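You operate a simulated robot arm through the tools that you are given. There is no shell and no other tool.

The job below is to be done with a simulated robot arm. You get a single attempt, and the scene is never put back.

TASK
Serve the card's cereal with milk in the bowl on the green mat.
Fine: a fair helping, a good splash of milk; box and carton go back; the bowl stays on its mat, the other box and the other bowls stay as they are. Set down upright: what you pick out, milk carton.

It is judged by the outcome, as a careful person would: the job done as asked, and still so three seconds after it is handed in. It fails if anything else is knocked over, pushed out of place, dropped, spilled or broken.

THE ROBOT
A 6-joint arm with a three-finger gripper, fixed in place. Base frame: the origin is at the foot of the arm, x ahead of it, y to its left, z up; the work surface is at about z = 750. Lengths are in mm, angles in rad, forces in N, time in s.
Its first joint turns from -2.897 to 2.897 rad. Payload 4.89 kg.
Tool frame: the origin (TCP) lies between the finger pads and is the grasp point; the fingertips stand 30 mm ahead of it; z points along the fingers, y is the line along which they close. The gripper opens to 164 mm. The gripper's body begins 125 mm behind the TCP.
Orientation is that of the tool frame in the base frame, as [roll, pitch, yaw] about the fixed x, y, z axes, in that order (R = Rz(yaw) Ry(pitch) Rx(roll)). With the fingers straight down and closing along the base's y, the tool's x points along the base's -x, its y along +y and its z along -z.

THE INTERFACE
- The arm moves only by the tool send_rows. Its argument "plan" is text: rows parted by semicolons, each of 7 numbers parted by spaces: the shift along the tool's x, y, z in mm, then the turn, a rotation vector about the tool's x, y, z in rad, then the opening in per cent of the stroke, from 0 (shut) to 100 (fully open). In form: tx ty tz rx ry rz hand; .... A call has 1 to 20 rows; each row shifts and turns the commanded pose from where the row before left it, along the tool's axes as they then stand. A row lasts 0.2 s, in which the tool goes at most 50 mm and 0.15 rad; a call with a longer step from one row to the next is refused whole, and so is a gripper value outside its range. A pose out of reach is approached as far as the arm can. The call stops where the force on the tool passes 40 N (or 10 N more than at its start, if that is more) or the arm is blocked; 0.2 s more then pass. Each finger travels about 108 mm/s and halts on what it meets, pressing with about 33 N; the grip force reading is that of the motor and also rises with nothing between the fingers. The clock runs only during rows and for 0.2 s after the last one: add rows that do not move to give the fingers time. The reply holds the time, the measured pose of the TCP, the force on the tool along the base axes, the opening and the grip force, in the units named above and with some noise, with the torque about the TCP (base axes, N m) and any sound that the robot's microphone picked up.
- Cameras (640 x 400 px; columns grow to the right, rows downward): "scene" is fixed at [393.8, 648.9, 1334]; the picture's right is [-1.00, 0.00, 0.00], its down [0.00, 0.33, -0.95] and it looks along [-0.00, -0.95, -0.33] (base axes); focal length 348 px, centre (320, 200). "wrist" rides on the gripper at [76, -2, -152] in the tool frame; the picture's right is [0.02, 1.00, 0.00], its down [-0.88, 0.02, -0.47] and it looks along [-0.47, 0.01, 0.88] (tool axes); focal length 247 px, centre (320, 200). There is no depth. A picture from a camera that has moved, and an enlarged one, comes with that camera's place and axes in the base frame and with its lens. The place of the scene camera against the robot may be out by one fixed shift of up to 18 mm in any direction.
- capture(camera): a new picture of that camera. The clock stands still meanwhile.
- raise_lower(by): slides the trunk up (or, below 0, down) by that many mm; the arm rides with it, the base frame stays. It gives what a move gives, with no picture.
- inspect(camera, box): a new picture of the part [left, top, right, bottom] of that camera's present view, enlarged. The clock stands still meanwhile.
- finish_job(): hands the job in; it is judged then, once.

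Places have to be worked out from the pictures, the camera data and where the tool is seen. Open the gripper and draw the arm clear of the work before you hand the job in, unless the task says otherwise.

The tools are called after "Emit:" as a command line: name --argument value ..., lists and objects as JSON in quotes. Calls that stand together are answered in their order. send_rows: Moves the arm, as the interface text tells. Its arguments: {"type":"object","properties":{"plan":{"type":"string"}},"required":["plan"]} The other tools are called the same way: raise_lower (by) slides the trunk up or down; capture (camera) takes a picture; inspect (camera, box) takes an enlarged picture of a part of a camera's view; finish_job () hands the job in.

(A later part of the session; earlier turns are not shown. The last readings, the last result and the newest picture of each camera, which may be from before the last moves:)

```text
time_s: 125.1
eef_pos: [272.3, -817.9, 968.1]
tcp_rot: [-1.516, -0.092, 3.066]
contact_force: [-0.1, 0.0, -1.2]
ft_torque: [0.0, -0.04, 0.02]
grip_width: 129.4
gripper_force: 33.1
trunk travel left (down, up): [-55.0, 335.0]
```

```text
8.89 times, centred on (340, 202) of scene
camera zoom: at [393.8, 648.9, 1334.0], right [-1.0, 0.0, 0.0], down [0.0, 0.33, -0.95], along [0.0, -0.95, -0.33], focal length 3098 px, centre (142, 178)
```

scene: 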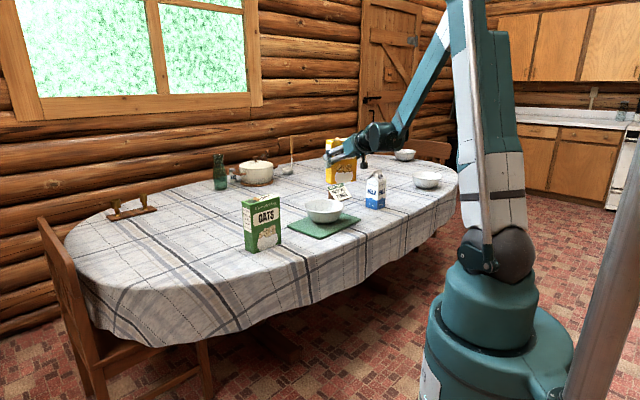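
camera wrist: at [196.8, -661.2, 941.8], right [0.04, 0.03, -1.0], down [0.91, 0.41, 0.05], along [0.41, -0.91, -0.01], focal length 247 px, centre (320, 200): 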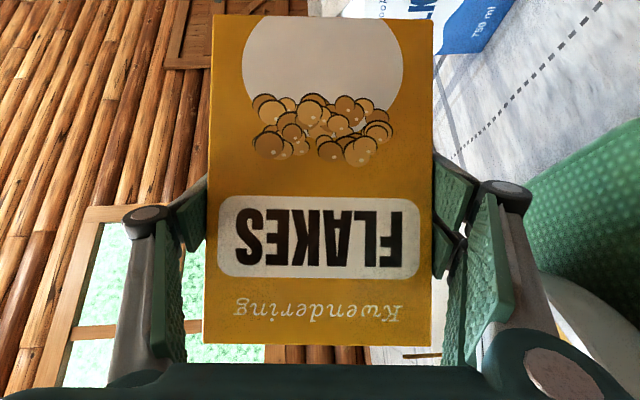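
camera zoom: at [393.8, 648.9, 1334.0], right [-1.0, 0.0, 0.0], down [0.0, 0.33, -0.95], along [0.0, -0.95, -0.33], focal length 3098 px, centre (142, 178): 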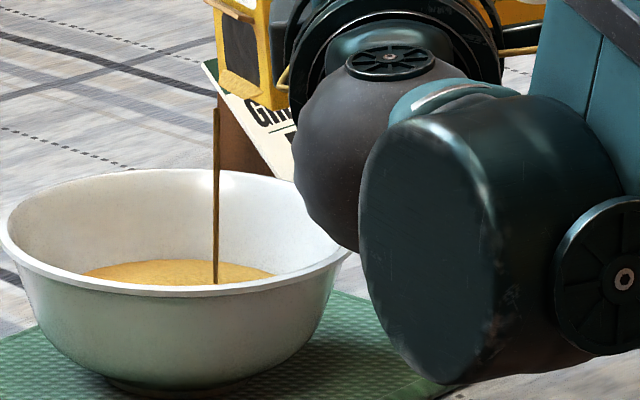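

That's a fair helping: about 28 mm deep and well below the rim. I'll tip the box back about its opening, rising as it comes upright.

Emit:
send_rows --plan "5.76 -2.75 3.33 -0.0502 0 0.0865 30;4.73 -2.82 2.73 -0.0502 0 0.0865 30;3.69 -2.77 2.12 -0.0502 0 0.0865 30;2.66 -2.6 1.53 -0.0502 0 0.0865 30;1.65 -2.32 0.94 -0.0502 0 0.0865 30;0.68 -1.92 0.38 -0.0502 0 0.0865 30;-0.26 -1.4 -0.17 -0.0502 0 0.0865 30;-1.15 -0.79 -0.68 -0.0502 0 0.0865 30;-1.98 -0.07 -1.17 -0.0502 0 0.0865 30;4.63 9.18 2.67 -0.0502 0 0.0865 30;4.63 9.18 2.67 -0.0502 0 0.0865 30;0 0 0 0 0 0 30"

Emit:
inspect --camera "scene" --box '[290, 110, 410, 230]'

Emit:
capture --camera "wrist"

```text
time_s: 127.7
eef_pos: [259.1, -822.3, 968.4]
tcp_rot: [-2.226, 0.81, 2.782]
contact_force: [0.5, -0.3, -0.9]
ft_torque: [-0.01, 0.06, -0.03]
grip_width: 129.2
gripper_force: 33.1
trunk travel left (down, up): [-55.0, 335.0]
```

```text
3.33 times, centred on (350, 170) of scene
camera zoom: at [393.8, 648.9, 1334.0], right [-1.0, 0.0, 0.0], down [0.0, 0.33, -0.95], along [0.0, -0.95, -0.33], focal length 1162 px, centre (220, 300)
```

zoom: 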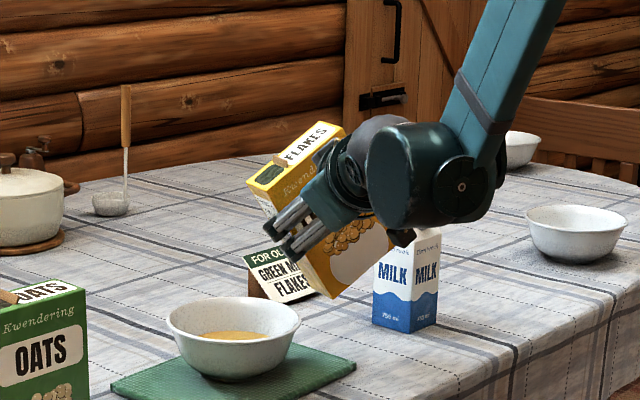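

```text
taken
camera wrist: at [188.2, -667.8, 977.5], right [0.74, 0.37, -0.56], down [0.52, 0.22, 0.83], along [0.43, -0.9, -0.03], focal length 247 px, centre (320, 200)
```

wrist: 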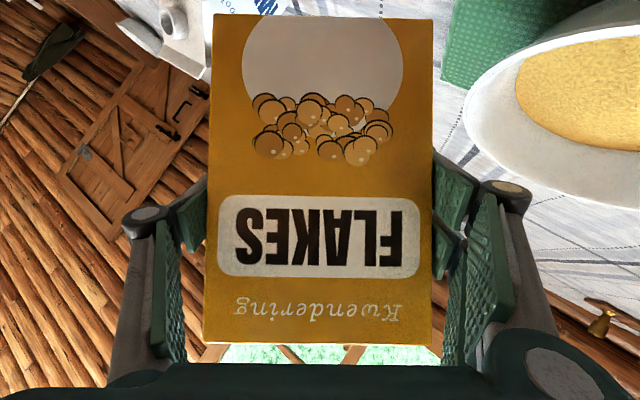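

The flakes sit cleanly in the bowl, with none on the mat. I'll back the box off behind the bowl and bring it fully upright.

Emit:
send_rows --plan "-7 -1.5 4.2 0 0 0 30;-13.7 -2.9 8.2 0 0 0 30;-13.7 -2.9 8.2 0 0 0 30;-13.7 -2.9 8.2 0 0 0 30;-13.7 -2.9 8.2 0 0 0 30;-7 -1.4 4 0 0 0 30;0 0 0 -0.0485 0 0.0836 30;0 0 0 -0.0485 0 0.0836 30;0 0 0 -0.0485 0 0.0836 30;0 0 0 -0.0485 0 0.0836 30;0 0 0 -0.0485 0 0.0836 30;0 0 0 -0.0485 0 0.0836 30;0 0 0 0 0 0 30"

Emit:
capture --camera "wrist"

Emit:
inspect --camera "scene" --box '[290, 110, 410, 230]'

```text
time_s: 130.5
eef_pos: [299.6, -881.6, 1007.3]
tcp_rot: [3.139, 1.045, 2.022]
contact_force: [-0.2, 1.3, -0.9]
ft_torque: [-0.05, 0.03, -0.02]
grip_width: 129.3
gripper_force: 32.8
trunk travel left (down, up): [-55.0, 335.0]
```

```text
taken
camera wrist: at [222.3, -728.9, 1018.4], right [0.89, 0.45, -0.02], down [0.03, -0.02, 1.0], along [0.45, -0.89, -0.03], focal length 247 px, centre (320, 200)
```

wrist: 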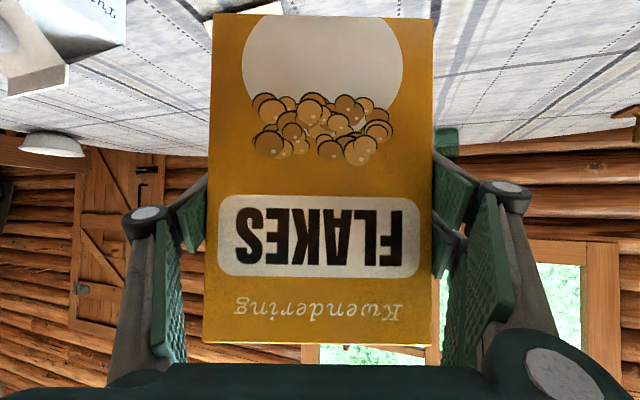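

```text
3.33 times, centred on (350, 170) of scene
camera zoom: at [393.8, 648.9, 1334.0], right [-1.0, 0.0, 0.0], down [0.0, 0.33, -0.95], along [0.0, -0.95, -0.33], focal length 1162 px, centre (220, 300)
```

zoom: 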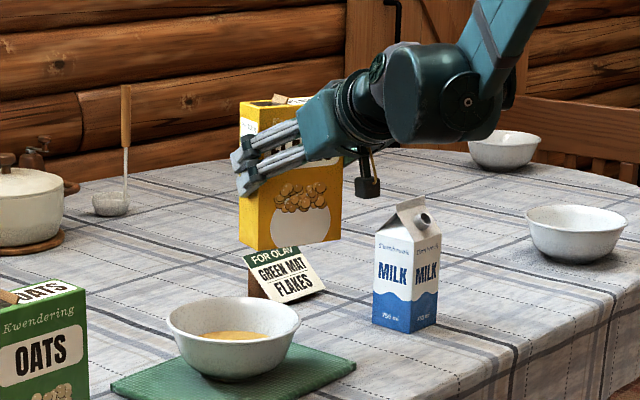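

The box is upright and firmly held. I'll retrace the path behind the bowl and oats, yawing back first.

Emit:
send_rows --plan "0 0 0 -0.059 0 -0.0343 30;0 0 0 -0.059 0 -0.0343 30;0 0 0 -0.059 0 -0.0343 30;0 0 0 -0.059 0 -0.0343 30;0 0 0 -0.059 0 -0.0343 30;-2.6 9.8 6.4 0 0 0 30;-5.2 19.7 12.75 0 0 0 30;-5.2 19.7 12.75 0 0 0 30;-5.2 19.7 12.75 0 0 0 30;-5.2 19.7 12.75 0 0 0 30;-5.2 19.7 12.75 0 0 0 30;-5.2 19.7 12.75 0 0 0 30;-5.2 19.7 12.75 0 0 0 30;-2.6 9.8 6.4 0 0 0 30;0 0 0 0 0 0 30"

Emit:
capture --camera "wrist"

```text
time_s: 133.7
eef_pos: [486.4, -844.0, 991.0]
tcp_rot: [-3.139, 1.047, 2.368]
contact_force: [-0.3, -0.3, -1.3]
ft_torque: [-0.01, -0.03, 0.06]
grip_width: 129.5
gripper_force: 32.9
trunk travel left (down, up): [-55.0, 335.0]
```

```text
taken
camera wrist: at [364.1, -727.5, 1002.1], right [0.69, 0.72, -0.02], down [0.04, -0.01, 1.0], along [0.72, -0.69, -0.03], focal length 247 px, centre (320, 200)
```

wrist: 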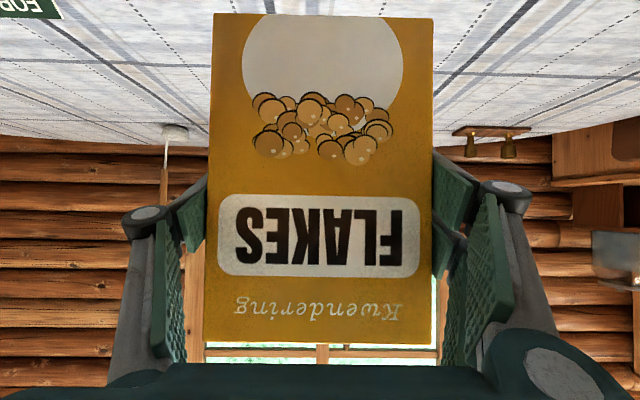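

The grip is steady. I'll continue the retrace behind the oats, a little higher this time.

Emit:
send_rows --plan "-0.35 12.5 0.6 0 0 0 30;-0.71 25.1 1.22 0 0 0 30;-0.71 25.1 1.22 0 0 0 30;-0.71 25.1 1.22 0 0 0 30;-0.71 25.1 1.22 0 0 0 30;-0.71 25.1 1.22 0 0 0 30;-0.71 25.1 1.22 0 0 0 30;-0.71 25.1 1.22 0 0 0 30;-0.71 25.1 1.22 0 0 0 30;0 25.1 0 0 0 0 30;0.71 25.1 -1.22 0 0 0 30;0.71 25.1 -1.22 0 0 0 30;0.71 25.1 -1.22 0 0 0 30;0.71 25.1 -1.22 0 0 0 30;0.71 25.1 -1.22 0 0 0 30;0.71 25.1 -1.22 0 0 0 30;0.71 25.1 -1.22 0 0 0 30;0.71 25.1 -1.22 0 0 0 30;0.35 12.5 -0.6 0 0 0 30;0 0 0 0 0 0 30"

Emit:
capture --camera "wrist"

Emit:
capture --camera "scene"

```text
time_s: 137.9
eef_pos: [801.6, -522.6, 992.0]
tcp_rot: [-3.14, 1.046, 2.368]
contact_force: [-0.5, -0.4, 0.0]
ft_torque: [0.03, -0.01, 0.05]
grip_width: 129.2
gripper_force: 33.0
trunk travel left (down, up): [-55.0, 335.0]
```

```text
taken
camera wrist: at [680.4, -405.3, 1002.6], right [0.69, 0.72, -0.02], down [0.04, -0.01, 1.0], along [0.72, -0.69, -0.03], focal length 247 px, centre (320, 200)
```

wrist: 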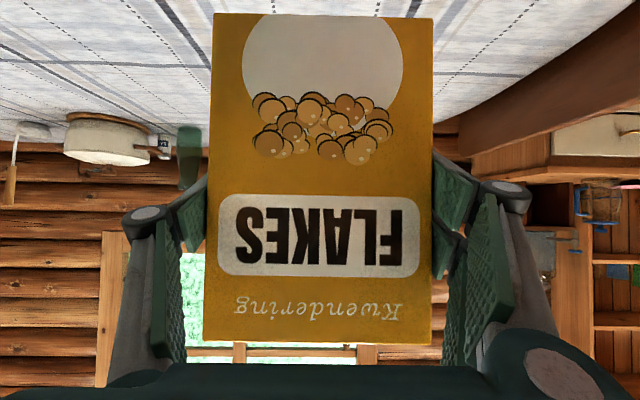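

```text
taken
```

scene: 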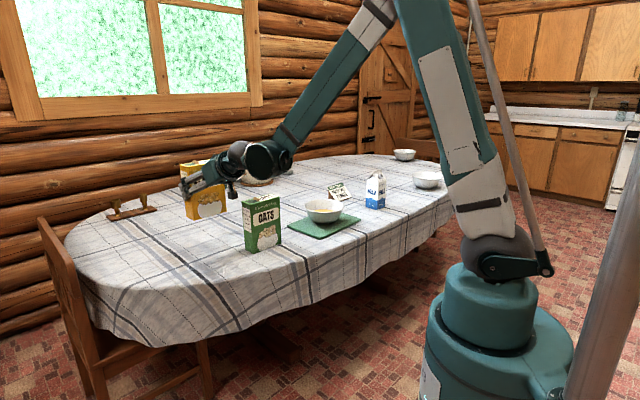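

Nearly home. I'll move in above the box's own place and start down.

Emit:
send_rows --plan "5 5.5 -8.2 0 0 0 30;9.5 11.1 -16.4 0 0 0 30;9.5 11.1 -16.4 0 0 0 30;9.5 11.1 -16.4 0 0 0 30;9.5 11.1 -16.4 0 0 0 30;9.5 11.1 -16.4 0 0 0 30;4.5 5.6 -8.2 0 0 0 30;8 0 4.6 0 0 0 30;16.9 0 9.8 0 0 0 30;16.9 0 9.8 0 0 0 30;16.9 0 9.8 0 0 0 30;16.9 0 9.8 0 0 0 30;16.9 0 9.8 0 0 0 30;8 0 4.6 0 0 0 30;0 0 0 0 0 0 30"

Emit:
inspect --camera "scene" --box '[160, 180, 320, 280]'

```text
time_s: 141.1
eef_pos: [769.9, -397.2, 878.0]
tcp_rot: [-3.141, 1.045, 2.365]
contact_force: [0.2, -0.3, -2.3]
ft_torque: [0.01, 0.0, 0.0]
grip_width: 129.3
gripper_force: 32.6
trunk travel left (down, up): [-55.0, 335.0]
```

```text
4.00 times, centred on (240, 230) of scene
camera zoom: at [393.8, 648.9, 1334.0], right [-1.0, 0.0, 0.0], down [0.0, 0.33, -0.95], along [0.0, -0.95, -0.33], focal length 1394 px, centre (640, 80)
```

zoom: 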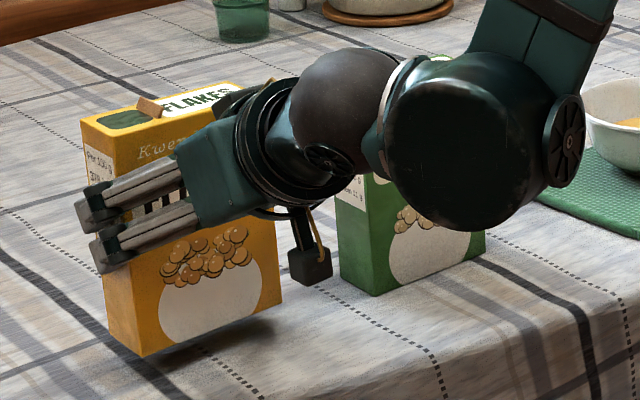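

The box is about 3 mm too far out, so I'll correct that and lower gently onto the table.

Emit:
send_rows --plan "1.65 -0.9 -2.87 0 0 0 30;8.65 0 5 0 0 0 30;6 0 3.5 0 0 0 30;3.5 0 2 0 0 0 30;1.3 0 0.75 0 0 0 30;0.9 0 0.5 0 0 0 30;0 0 0 0 0 0 30"

Emit:
inspect --camera "scene" --box '[160, 180, 320, 280]'

```text
time_s: 142.7
eef_pos: [764.4, -395.6, 853.8]
tcp_rot: [-3.139, 1.046, 2.367]
contact_force: [0.2, -0.3, 2.4]
ft_torque: [-0.25, 0.07, -0.03]
grip_width: 129.5
gripper_force: 33.1
trunk travel left (down, up): [-55.0, 335.0]
```

```text
4.00 times, centred on (240, 230) of scene
camera zoom: at [393.8, 648.9, 1334.0], right [-1.0, 0.0, 0.0], down [0.0, 0.33, -0.95], along [0.0, -0.95, -0.33], focal length 1394 px, centre (640, 80)
```

zoom: 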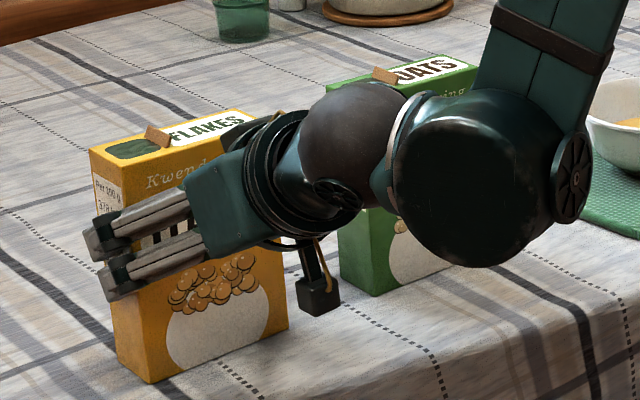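

The table is taking the weight, and the box stands within about 3 mm of its original place. I'll open the fingers slowly.

Emit:
send_rows --plan "0 0 0 0 0 0 82;0 0 0 0 0 0 86;0 0 0 0 0 0 92;0 0 0 0 0 0 100;0 0 0 0 0 0 100"

Emit:
capture --camera "wrist"

```text
time_s: 143.9
eef_pos: [765.0, -395.1, 852.3]
tcp_rot: [-3.14, 1.045, 2.365]
contact_force: [0.1, -0.3, 0.6]
ft_torque: [0.01, -0.03, -0.01]
grip_width: 164.2
gripper_force: 0.0
trunk travel left (down, up): [-55.0, 335.0]
```

```text
taken
camera wrist: at [642.0, -277.0, 863.7], right [0.69, 0.72, -0.02], down [0.04, -0.01, 1.0], along [0.72, -0.69, -0.03], focal length 247 px, centre (320, 200)
```

wrist: 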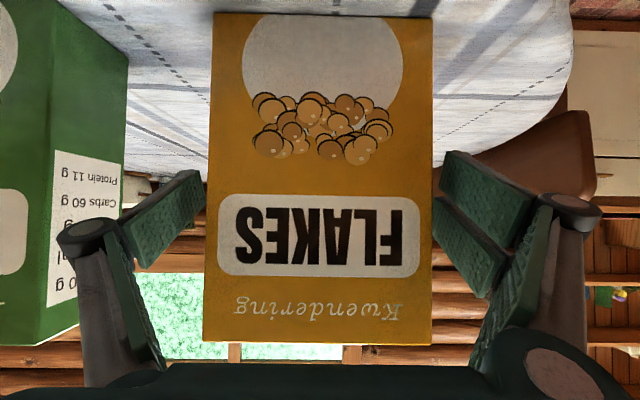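

The box stands by itself. I'll back straight out the way I came in, then rise.

Emit:
send_rows --plan "4 0 -10.7 0 0 0 100;4 0 -10.7 0 0 0 100;4 0 -10.7 0 0 0 100;4 0 -10.7 0 0 0 100;4 0 -10.7 0 0 0 100;4 0 -10.7 0 0 0 100;4 0 -10.7 0 0 0 100;4 0 -10.5 0 0 0 100;-22.2 0 -12.9 0 0 0 100;-22.2 0 -12.9 0 0 0 100;-22.2 0 -12.9 0 0 0 100;-22.2 0 -12.9 0 0 0 100;-22.2 0 -12.9 0 0 0 100;-22.2 0 -12.9 0 0 0 100;-22.2 0 -12.9 0 0 0 100;-22.2 0 -12.9 0 0 0 100;0 0 0 0 0 0 100"

Emit:
capture --camera "scene"

Emit:
inspect --camera "scene" --box '[160, 180, 320, 280]'

```text
time_s: 147.5
eef_pos: [701.3, -332.5, 1071.9]
tcp_rot: [-3.138, 1.044, 2.366]
contact_force: [0.0, 0.6, -0.8]
ft_torque: [-0.01, 0.0, -0.02]
grip_width: 164.1
gripper_force: 0.2
trunk travel left (down, up): [-55.0, 335.0]
```

```text
taken
```

scene: 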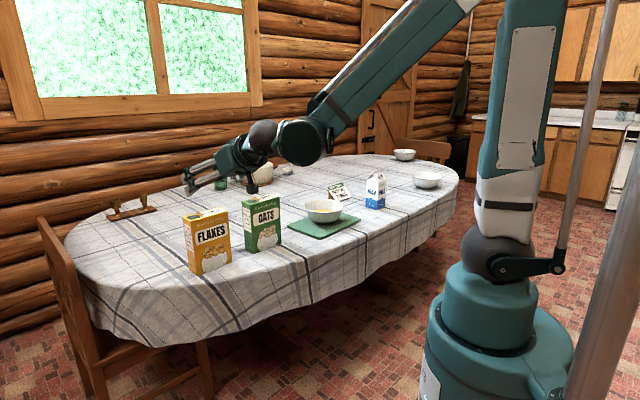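

```text
4.00 times, centred on (240, 230) of scene
camera zoom: at [393.8, 648.9, 1334.0], right [-1.0, 0.0, 0.0], down [0.0, 0.33, -0.95], along [0.0, -0.95, -0.33], focal length 1394 px, centre (640, 80)
```

zoom: 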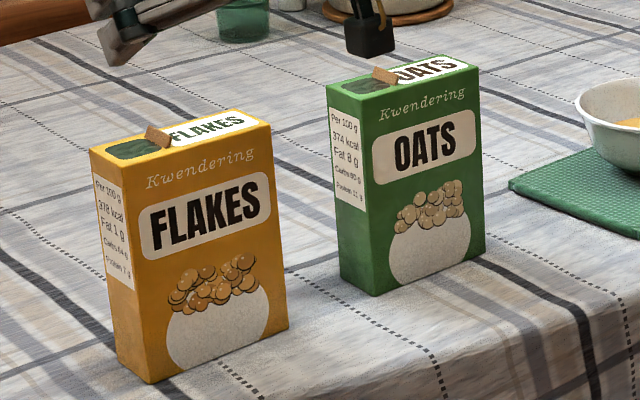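

The flakes box is back in place beside the oats, both upright. Next is the milk. I'll swing the empty hand over high and turn it to the heading needed to take the carton with its spout to the hand's right.

Emit:
send_rows --plan "-1.8 -39.5 3.1 0 0 0 100;-1.8 -39.5 3.1 0 0 0 100;-1.8 -39.5 3.1 0 0 0 100;-1.8 -39.5 3.1 0 0 0 100;-1.8 -39.5 3.1 0 0 0 100;-1.8 -39.5 3.1 0 0 0 100;-1.8 -39.5 3.1 0 0 0 100;-1.8 -39.5 3.1 0 0 0 100;-1.8 -39.5 3.1 0 0 0 100;-1.8 -39.5 3.1 0 0 0 100;0 0 0 0.1297 0 0.0753 100;0 0 0 0.1297 0 0.0753 100;0 0 0 0.1297 0 0.0753 100;0 0 0 0.1297 0 0.0753 100;0 0 0 0.1297 0 0.0753 100;0 0 0 0.1297 0 0.0753 100;0 0 0 0 0 0 100"

Emit:
capture --camera "wrist"

Emit:
capture --camera "scene"

```text
time_s: 151.1
eef_pos: [451.1, -638.7, 1073.4]
tcp_rot: [3.139, 1.045, 1.464]
contact_force: [0.7, 0.0, 0.5]
ft_torque: [-0.01, -0.02, 0.07]
grip_width: 163.8
gripper_force: 0.0
trunk travel left (down, up): [-55.0, 335.0]
```

```text
taken
camera wrist: at [466.5, -469.5, 1084.1], right [1.0, -0.09, -0.02], down [0.02, -0.03, 1.0], along [-0.1, -0.99, -0.03], focal length 247 px, centre (320, 200)
```

wrist: 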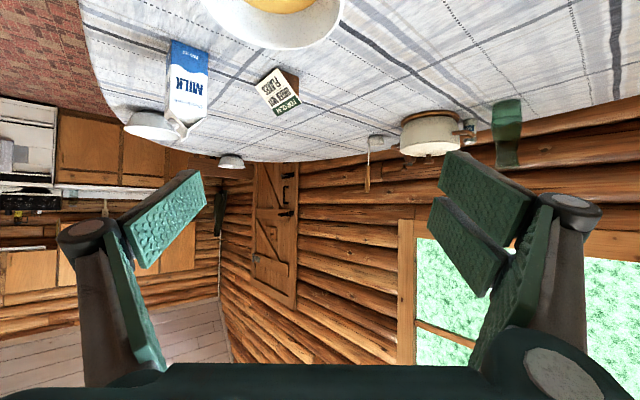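

```text
taken
```

scene: 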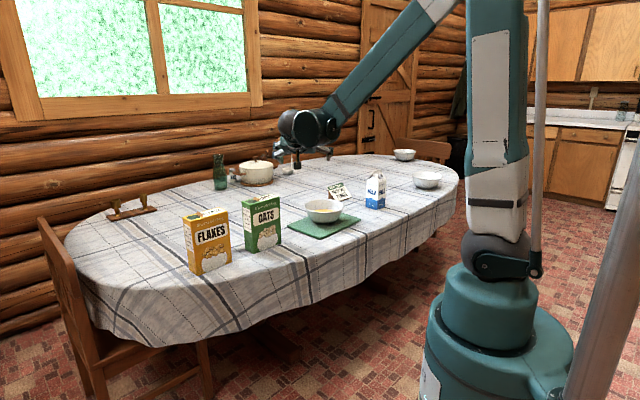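

The bowl with its flakes, the milk and the card are all in view and in place. I'll finish the yaw and move to a point about 200 mm back from the carton along its face.

Emit:
send_rows --plan "0 0 0 0.1138 0 0.066 100;0 0 0 0.1138 0 0.066 100;0 0 0 0.1138 0 0.066 100;0 0 0 0.1138 0 0.066 100;0 0 0 0.1138 0 0.066 100;-4 -0.7 20 0 0 0 100;-7.65 -1.5 38.9 0 0 0 100;-7.65 -1.5 38.9 0 0 0 100;-7.65 -1.5 38.9 0 0 0 100;-7.65 -1.5 38.9 0 0 0 100;-7.65 -1.5 38.9 0 0 0 100;-7.65 -1.5 38.9 0 0 0 100;-7.65 -1.5 38.9 0 0 0 100;-4 -0.7 19 0 0 0 100;0 0 0 0 0 0 100"

Emit:
capture --camera "wrist"

Emit:
capture --camera "scene"

```text
time_s: 154.3
eef_pos: [232.4, -847.8, 969.7]
tcp_rot: [3.138, 1.045, 0.808]
contact_force: [1.6, -0.2, -1.2]
ft_torque: [-0.01, -0.01, -0.02]
grip_width: 163.8
gripper_force: 0.1
trunk travel left (down, up): [-55.0, 335.0]
```

```text
taken
camera wrist: at [349.0, -723.5, 981.0], right [0.73, -0.68, -0.02], down [-0.01, -0.04, 1.0], along [-0.68, -0.73, -0.03], focal length 247 px, centre (320, 200)
```

wrist: 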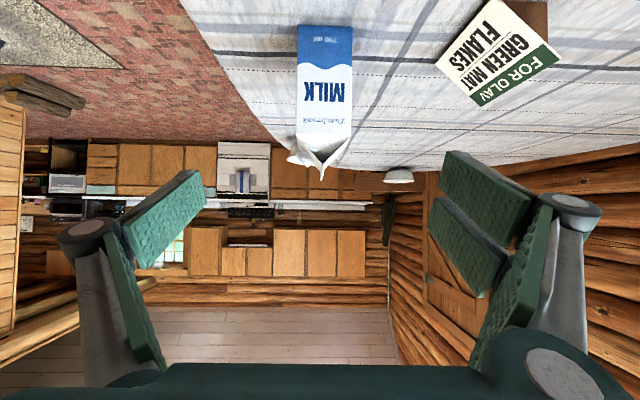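

```text
taken
```

scene: 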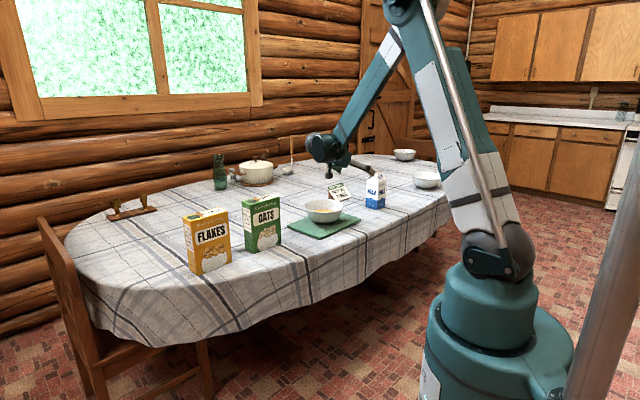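

The heading is reachable, and the carton's side face is square to the hand. I'll enlarge it to place it precisely.

Emit:
inspect --camera "wrist" --box '[230, 10, 420, 180]'

```text
2.35 times, centred on (325, 95) of wrist
camera zoom: at [349.0, -723.5, 981.0], right [0.73, -0.68, -0.02], down [-0.01, -0.04, 1.0], along [-0.68, -0.73, -0.03], focal length 581 px, centre (308, 447)
```

zoom: 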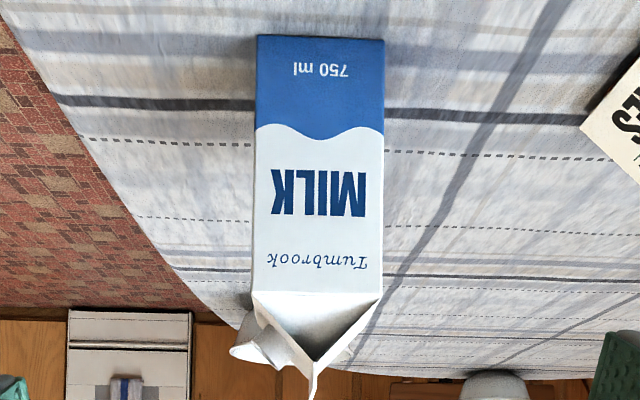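

The carton's face is centred about 4 mm to the right and its axis is near (119, -972). I'll close in part way, keeping the hand camera and wrist clear of the bowl.

Emit:
send_rows --plan "8.7 0.76 25 0 0 0 100;8.7 0.76 25 0 0 0 100;8.7 0.76 25 0 0 0 100;8.7 0.76 25 0 0 0 100;8.7 0.76 25 0 0 0 100;0 0 15 0 0 0 100;0 0 0 0 0 0 100"

Emit:
capture --camera "wrist"

Emit:
inspect --camera "scene" --box '[290, 110, 410, 230]'

```text
time_s: 155.9
eef_pos: [166.6, -922.3, 863.5]
tcp_rot: [3.14, 1.046, 0.809]
contact_force: [0.4, -0.2, 0.1]
ft_torque: [0.0, 0.0, -0.04]
grip_width: 164.0
gripper_force: 0.0
trunk travel left (down, up): [-55.0, 335.0]
```

```text
taken
camera wrist: at [283.4, -798.2, 873.6], right [0.73, -0.68, -0.02], down [-0.01, -0.04, 1.0], along [-0.68, -0.73, -0.03], focal length 247 px, centre (320, 200)
```

wrist: 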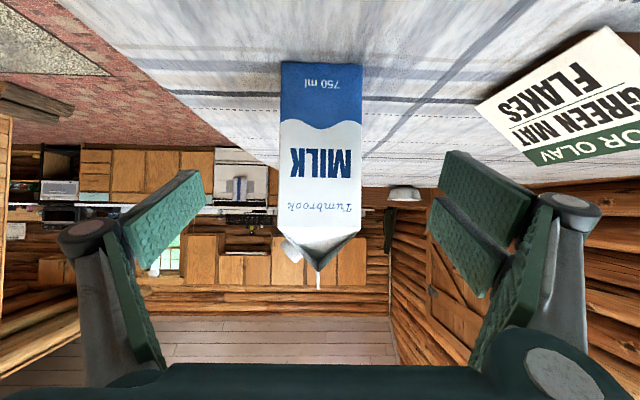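

```text
3.33 times, centred on (350, 170) of scene
camera zoom: at [393.8, 648.9, 1334.0], right [-1.0, 0.0, 0.0], down [0.0, 0.33, -0.95], along [0.0, -0.95, -0.33], focal length 1162 px, centre (220, 300)
```

zoom: 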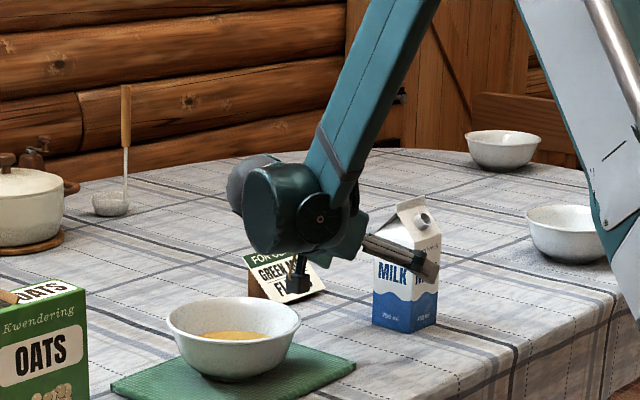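

The carton is centred between the fingers. I'll go in the last 80 mm along the finger direction.

Emit:
send_rows --plan "0.5 0 14 0 0 0 100;0.5 0 14 0 0 0 100;0.4 0 14 0 0 0 100;0 0 14 0 0 0 100;0 0 14 0 0 0 100;0 0 10 0 0 0 100;0 0 0 0 0 0 100"

Emit:
capture --camera "wrist"

Emit:
inspect --camera "scene" --box '[290, 110, 410, 230]'

```text
time_s: 157.5
eef_pos: [120.9, -972.6, 821.1]
tcp_rot: [3.141, 1.045, 0.809]
contact_force: [0.4, 0.1, -0.6]
ft_torque: [0.0, -0.05, -0.03]
grip_width: 164.2
gripper_force: 0.0
trunk travel left (down, up): [-55.0, 335.0]
```

```text
taken
camera wrist: at [236.4, -847.8, 832.1], right [0.73, -0.68, -0.02], down [-0.01, -0.04, 1.0], along [-0.68, -0.73, -0.03], focal length 247 px, centre (320, 200)
```

wrist: 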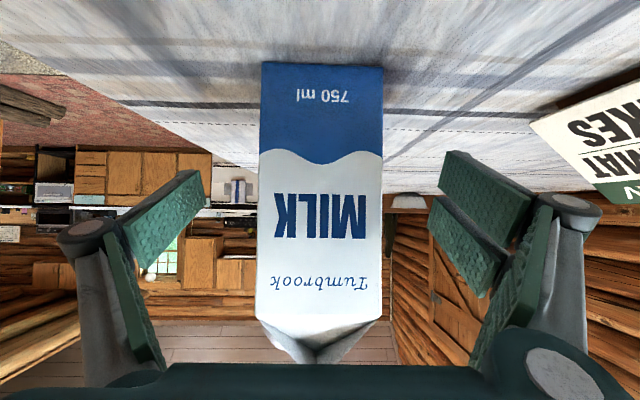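

```text
3.33 times, centred on (350, 170) of scene
camera zoom: at [393.8, 648.9, 1334.0], right [-1.0, 0.0, 0.0], down [0.0, 0.33, -0.95], along [0.0, -0.95, -0.33], focal length 1162 px, centre (220, 300)
```

zoom: 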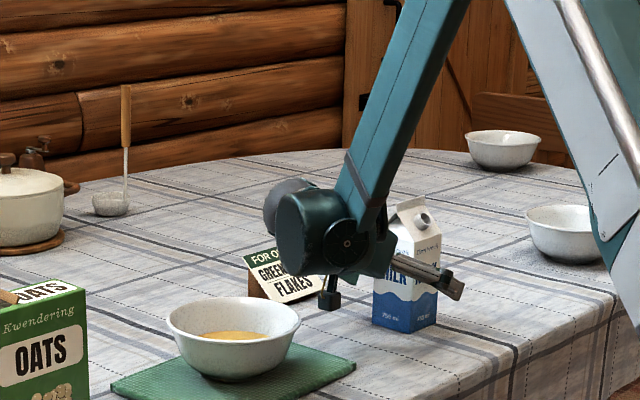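

The carton is centred between the fingers below its spout. I'll close gently onto its two sides.

Emit:
send_rows --plan "0 0 0 0 0 0 75;0 0 0 0 0 0 55;0 0 0 0 0 0 46;0 0 0 0 0 0 42;0 0 0 0 0 0 38;0 0 0 0 0 0 25;0 0 0 0 0 0 25"

Emit:
capture --camera "wrist"

```text
time_s: 159.1
eef_pos: [119.2, -972.0, 822.2]
tcp_rot: [3.14, 1.045, 0.808]
contact_force: [-2.0, 0.0, 1.8]
ft_torque: [-0.13, -0.07, -0.08]
grip_width: 69.7
gripper_force: 33.5
trunk travel left (down, up): [-55.0, 335.0]
```

```text
taken
camera wrist: at [236.3, -847.8, 832.2], right [0.73, -0.68, -0.02], down [-0.01, -0.04, 1.0], along [-0.68, -0.73, -0.03], focal length 247 px, centre (320, 200)
```

wrist: 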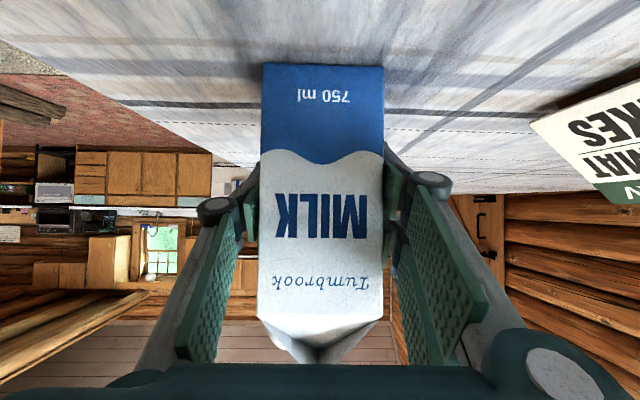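

The carton is gripped at 69.7 mm. I'll lift it slightly to check its weight and the hold.

Emit:
send_rows --plan "-2.6 0 -1.5 0 0 0 25;-5.2 0 -3 0 0 0 25;-5.2 0 -3 0 0 0 25;-4.3 0 -2.5 0 0 0 25;0 0 0 0 0 0 25;0 0 0 0 0 0 25"

Emit:
capture --camera "wrist"

Emit:
inspect --camera "scene" --box '[290, 110, 410, 230]'

```text
time_s: 160.5
eef_pos: [120.7, -972.0, 841.7]
tcp_rot: [3.141, 1.045, 0.808]
contact_force: [0.6, 0.0, -4.8]
ft_torque: [-0.02, -0.02, 0.01]
grip_width: 69.5
gripper_force: 33.3
trunk travel left (down, up): [-55.0, 335.0]
```

```text
taken
camera wrist: at [236.8, -847.6, 852.4], right [0.73, -0.68, -0.02], down [-0.01, -0.04, 1.0], along [-0.68, -0.73, -0.03], focal length 247 px, centre (320, 200)
```

wrist: 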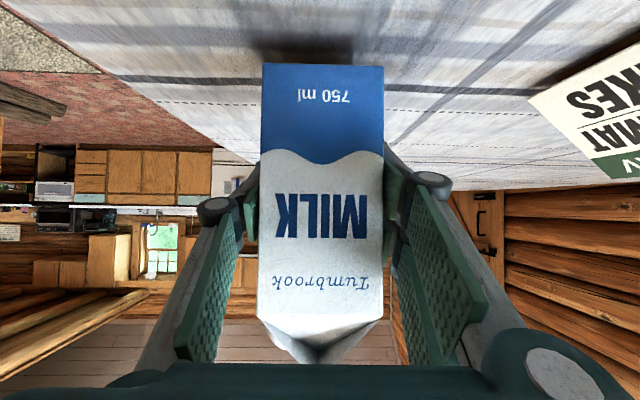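

```text
3.33 times, centred on (350, 170) of scene
camera zoom: at [393.8, 648.9, 1334.0], right [-1.0, 0.0, 0.0], down [0.0, 0.33, -0.95], along [0.0, -0.95, -0.33], focal length 1162 px, centre (220, 300)
```

zoom: 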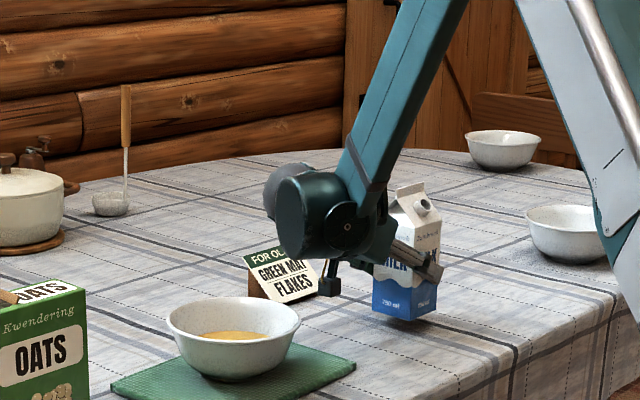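

The carton weighs about 5 N and hangs straight. I'll raise it above rim height, carry it smoothly away behind the bowl, and begin turning it towards the pouring direction.

Emit:
send_rows --plan "-10 0 -5.8 0 0 0 25;-18 0 -10.4 0 0 0 25;-18 0 -10.4 0 0 0 25;-18 0 -10.4 0 0 0 25;-14 0 -8.1 0 0 0 25;-4 0 -2.3 0 0 0 25;4.6 4.5 -7.9 0 0 0 25;9.15 8.9 -15.8 0 0 0 25;9.15 8.9 -15.8 0 0 0 25;9.15 8.9 -15.8 0 0 0 25;9.15 8.9 -15.8 0 0 0 25;9.15 8.9 -15.8 0 0 0 25;4.6 4.5 -7.9 0 0 0 25;0 0 0 0 0 0 25"

Emit:
capture --camera "wrist"

Emit:
inspect --camera "scene" --box '[290, 110, 410, 230]'

```text
time_s: 163.5
eef_pos: [235.1, -929.8, 935.8]
tcp_rot: [3.141, 1.047, 0.808]
contact_force: [-0.7, 0.2, -5.7]
ft_torque: [0.01, -0.02, -0.02]
grip_width: 69.6
gripper_force: 33.0
trunk travel left (down, up): [-55.0, 335.0]
```

```text
taken
camera wrist: at [351.2, -805.1, 946.9], right [0.73, -0.68, -0.02], down [-0.01, -0.04, 1.0], along [-0.68, -0.73, -0.03], focal length 247 px, centre (320, 200)
```

wrist: 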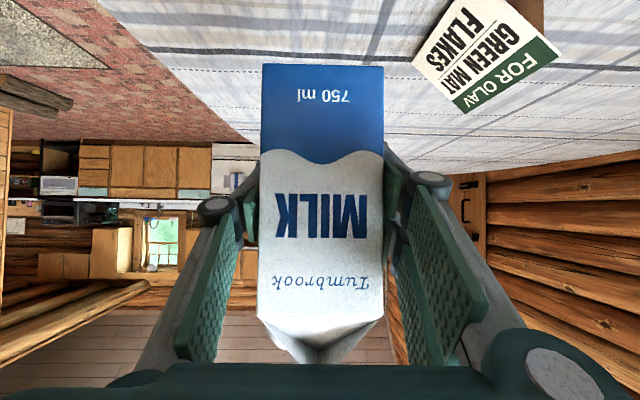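

```text
3.33 times, centred on (350, 170) of scene
camera zoom: at [393.8, 648.9, 1334.0], right [-1.0, 0.0, 0.0], down [0.0, 0.33, -0.95], along [0.0, -0.95, -0.33], focal length 1162 px, centre (220, 300)
```

zoom: 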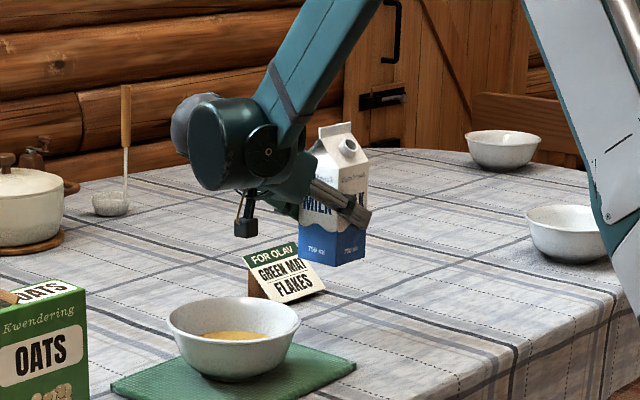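

The grip is steady and the carton level. I'll turn it further and carry on behind the bowl.

Emit:
send_rows --plan "0 0 0 -0.0432 0 -0.0251 25;0 0 0 -0.0865 0 -0.0502 25;0 0 0 -0.0865 0 -0.0502 25;0 0 0 -0.0865 0 -0.0502 25;0 0 0 -0.0865 0 -0.0502 25;0 0 0 -0.0432 0 -0.0251 25;3.1 10.5 -5.3 0 0 0 25;6.2 21.1 -10.7 0 0 0 25;6.2 21.1 -10.7 0 0 0 25;6.2 21.1 -10.7 0 0 0 25;6.2 21.1 -10.7 0 0 0 25;6.2 21.1 -10.7 0 0 0 25;6.2 21.1 -10.7 0 0 0 25;3.1 10.5 -5.3 0 0 0 25;0 0 0 0 0 0 25"

Emit:
capture --camera "wrist"

Emit:
capture --camera "scene"

```text
time_s: 166.7
eef_pos: [400.3, -883.9, 936.9]
tcp_rot: [-3.14, 1.047, 1.309]
contact_force: [1.3, -0.1, -5.2]
ft_torque: [0.05, 0.03, 0.02]
grip_width: 69.6
gripper_force: 32.5
trunk travel left (down, up): [-55.0, 335.0]
```

```text
taken
camera wrist: at [442.0, -718.5, 947.4], right [0.97, -0.25, -0.02], down [0.01, -0.04, 1.0], along [-0.25, -0.97, -0.03], focal length 247 px, centre (320, 200)
```

wrist: 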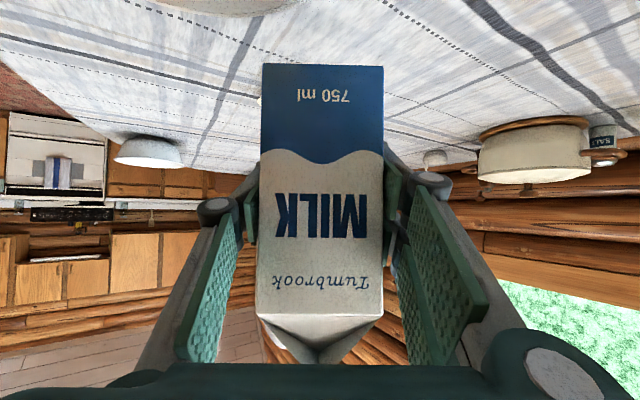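

```text
taken
```

scene: 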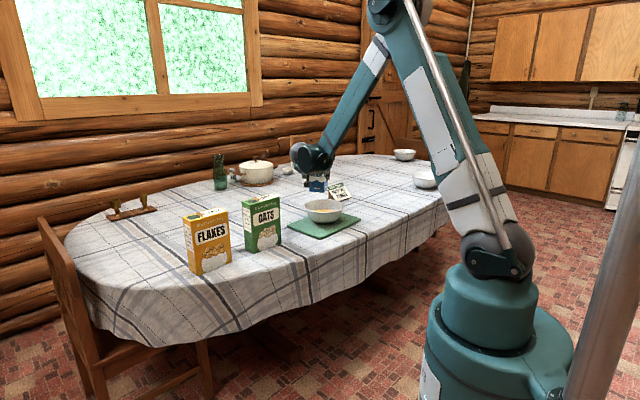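

Steady. I'll turn the last part to the pouring heading and move to the bowl's left-rear.

Emit:
send_rows --plan "0 0 0 -0.0432 0 -0.0251 25;0 0 0 -0.0865 0 -0.0502 25;0 0 0 -0.0865 0 -0.0502 25;0 0 0 -0.0865 0 -0.0502 25;0 0 0 -0.0865 0 -0.0502 25;0 0 0 -0.0631 0 -0.0366 25;2.2 10.6 -3.8 0 0 0 25;4.4 21.3 -7.6 0 0 0 25;4.4 21.3 -7.6 0 0 0 25;4.4 21.3 -7.6 0 0 0 25;4.4 21.3 -7.6 0 0 0 25;4.4 21.3 -7.6 0 0 0 25;2.2 10.6 -3.8 0 0 0 25;0 0 0 0 0 0 25"

Emit:
capture --camera "wrist"

Emit:
inspect --camera "scene" --box '[250, 110, 410, 230]'

```text
time_s: 169.7
eef_pos: [510.3, -799.0, 935.0]
tcp_rot: [-3.141, 1.044, 1.835]
contact_force: [0.3, 0.1, -5.6]
ft_torque: [0.04, -0.01, 0.02]
grip_width: 69.4
gripper_force: 33.3
trunk travel left (down, up): [-55.0, 335.0]
```

```text
taken
camera wrist: at [464.5, -635.3, 946.3], right [0.96, 0.27, -0.02], down [0.03, -0.03, 1.0], along [0.27, -0.96, -0.03], focal length 247 px, centre (320, 200)
```

wrist: 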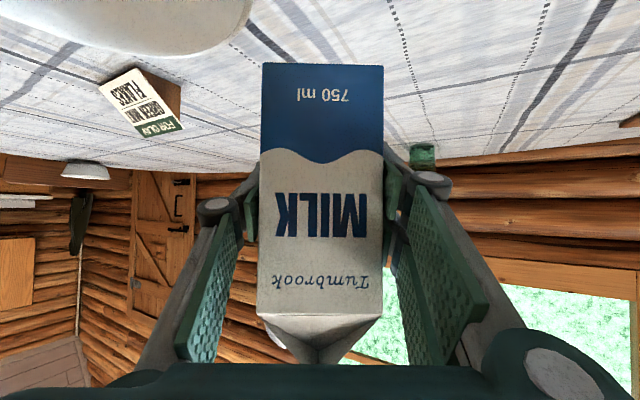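

```text
3.33 times, centred on (330, 170) of scene
camera zoom: at [393.8, 648.9, 1334.0], right [-1.0, 0.0, 0.0], down [0.0, 0.33, -0.95], along [0.0, -0.95, -0.33], focal length 1162 px, centre (287, 300)
```

zoom: 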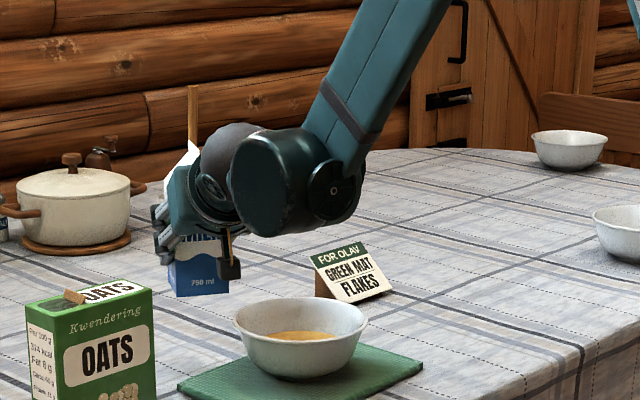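

The carton is level at the bowl's left. I'll tilt it about 34° here, which is still below where milk could run, and look.

Emit:
send_rows --plan "0 0 0 -0.0251 0 0.0432 25;0 0 0 -0.0502 0 0.0865 25;0 0 0 -0.0502 0 0.0865 25;0 0 0 -0.0502 0 0.0865 25;0 0 0 -0.0502 0 0.0865 25;0 0 0 -0.0502 0 0.0865 25;0 0 0 -0.0251 0 0.0432 25;0 0 0 0 0 0 25"

Emit:
inspect --camera "scene" --box '[250, 110, 410, 230]'

Emit:
capture --camera "wrist"

```text
time_s: 171.5
eef_pos: [510.2, -799.1, 935.2]
tcp_rot: [2.204, 0.795, 1.06]
contact_force: [-0.3, 0.7, -5.4]
ft_torque: [-0.03, 0.01, -0.03]
grip_width: 69.7
gripper_force: 33.1
trunk travel left (down, up): [-55.0, 335.0]
```

```text
3.33 times, centred on (330, 170) of scene
camera zoom: at [393.8, 648.9, 1334.0], right [-1.0, 0.0, 0.0], down [0.0, 0.33, -0.95], along [0.0, -0.95, -0.33], focal length 1162 px, centre (287, 300)
```

zoom: 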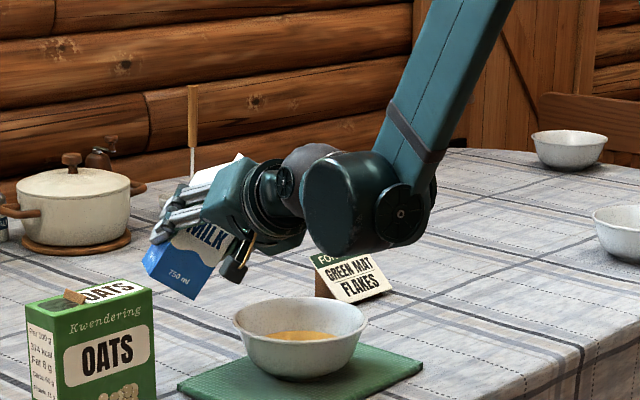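

```text
taken
camera wrist: at [459.5, -637.4, 943.6], right [0.8, 0.23, 0.55], down [-0.52, -0.17, 0.84], along [0.28, -0.96, -0.02], focal length 247 px, centre (320, 200)
```

wrist: 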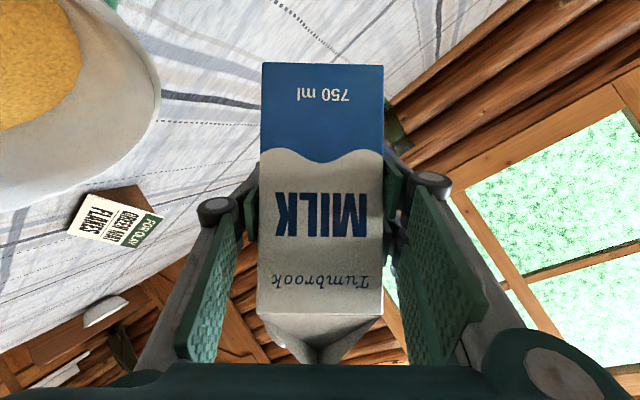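

The tilt is clean and the milk stays in. I'll bring the spout over the bowl from the left, above the rim.

Emit:
send_rows --plan "6.7 -4.9 -4.5 0 0 0 25;13.3 -9.8 -9 0 0 0 25;13.3 -9.8 -9 0 0 0 25;13.3 -9.8 -9 0 0 0 25;13.3 -9.8 -9 0 0 0 25;6.6 -4.9 -4.5 0 0 0 25;0 0 0 0 0 0 25"

Emit:
inspect --camera "scene" --box '[250, 110, 410, 230]'

Emit:
capture --camera "wrist"

```text
time_s: 173.1
eef_pos: [471.6, -736.8, 880.3]
tcp_rot: [2.201, 0.796, 1.059]
contact_force: [12.9, -3.1, 19.4]
ft_torque: [-0.63, -0.12, 0.32]
grip_width: 69.7
gripper_force: 32.7
trunk travel left (down, up): [-55.0, 335.0]
```

```text
3.33 times, centred on (330, 170) of scene
camera zoom: at [393.8, 648.9, 1334.0], right [-1.0, 0.0, 0.0], down [0.0, 0.33, -0.95], along [0.0, -0.95, -0.33], focal length 1162 px, centre (287, 300)
```

zoom: 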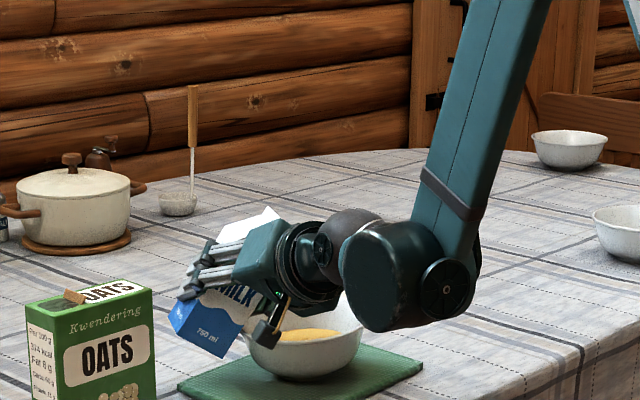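

```text
taken
camera wrist: at [421.0, -573.5, 888.1], right [0.8, 0.23, 0.55], down [-0.52, -0.17, 0.84], along [0.29, -0.96, -0.02], focal length 247 px, centre (320, 200)
```

wrist: 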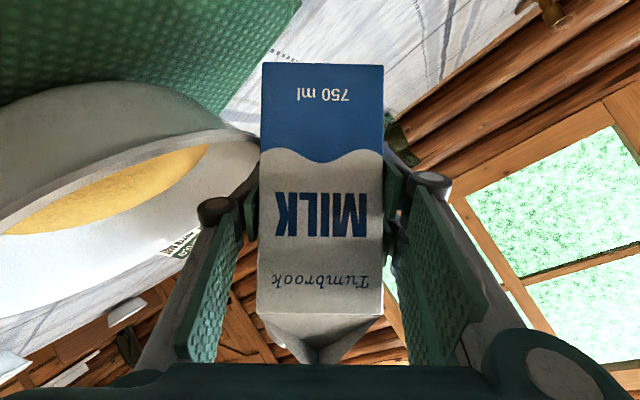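

The reading shows contact (about 23 N): a finger or the carton is pressing on the bowl's left rim, so I've come in too low. I'll lift straight up at once.

Emit:
send_rows --plan "-7.1 5.6 -4.1 0 0 0 25;-7.1 5.6 -4.1 0 0 0 25;-7.1 5.6 -4.1 0 0 0 25;-7.1 5.6 -4.1 0 0 0 25;0 0 0 0 0 0 25"

Emit:
inspect --camera "scene" --box '[250, 110, 410, 230]'

Emit:
capture --camera "wrist"

```text
time_s: 174.3
eef_pos: [470.9, -736.6, 918.6]
tcp_rot: [2.205, 0.798, 1.061]
contact_force: [-0.1, -0.4, -5.4]
ft_torque: [-0.01, -0.04, -0.03]
grip_width: 69.4
gripper_force: 32.4
trunk travel left (down, up): [-55.0, 335.0]
```

```text
3.33 times, centred on (330, 170) of scene
camera zoom: at [393.8, 648.9, 1334.0], right [-1.0, 0.0, 0.0], down [0.0, 0.33, -0.95], along [0.0, -0.95, -0.33], focal length 1162 px, centre (287, 300)
```

zoom: 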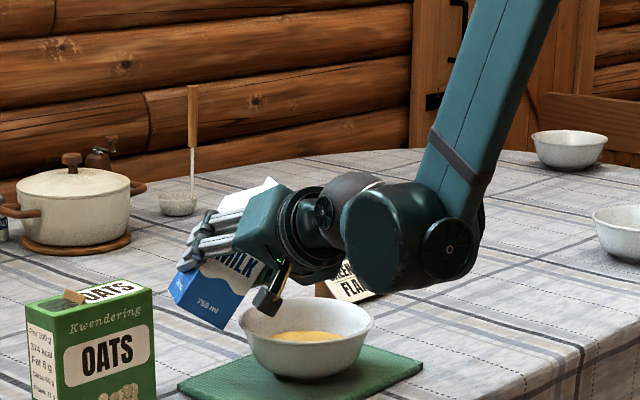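

```text
taken
camera wrist: at [419.7, -573.7, 926.7], right [0.8, 0.23, 0.55], down [-0.52, -0.17, 0.84], along [0.29, -0.96, -0.02], focal length 247 px, centre (320, 200)
```

wrist: 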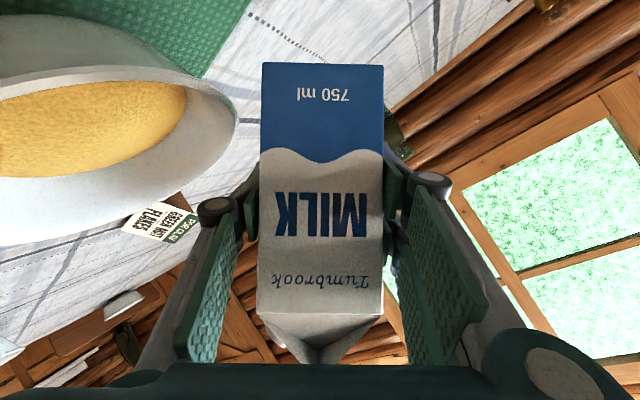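

The contact is released. The bowl slid only about 8 mm on its mat, is still upright, and nothing spilled. Staying higher this time, I'll tilt further about the spout in small steps.

Emit:
send_rows --plan "-0.44 3.65 -0.25 -0.0502 0 0.0865 25;-0.86 3.28 -0.49 -0.0502 0 0.0865 25;0 0 0 0 0 0 25"

Emit:
inspect --camera "scene" --box '[270, 140, 390, 230]'

Emit:
capture --camera "wrist"

```text
time_s: 175.1
eef_pos: [475.0, -734.6, 924.9]
tcp_rot: [2.021, 0.645, 0.942]
contact_force: [0.1, 0.1, -5.6]
ft_torque: [0.01, 0.01, -0.01]
grip_width: 69.5
gripper_force: 33.5
trunk travel left (down, up): [-55.0, 335.0]
```

```text
4.44 times, centred on (330, 185) of scene
camera zoom: at [393.8, 648.9, 1334.0], right [-1.0, 0.0, 0.0], down [0.0, 0.33, -0.95], along [0.0, -0.95, -0.33], focal length 1549 px, centre (276, 267)
```

zoom: 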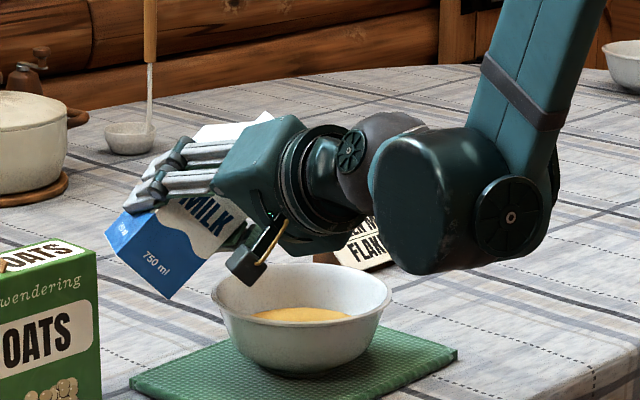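

```text
taken
camera wrist: at [422.9, -572.3, 930.5], right [0.68, 0.19, 0.7], down [-0.67, -0.21, 0.71], along [0.29, -0.96, -0.02], focal length 247 px, centre (320, 200)
```

wrist: 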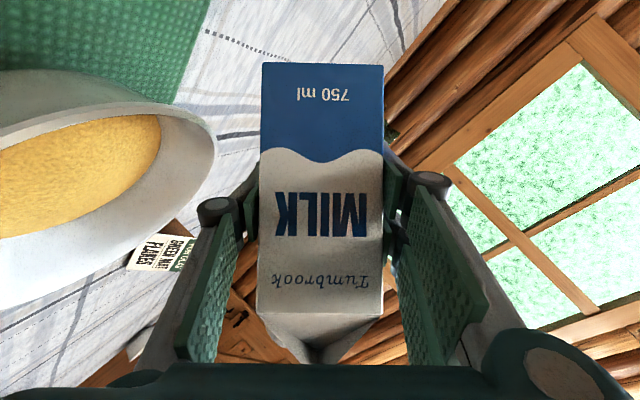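

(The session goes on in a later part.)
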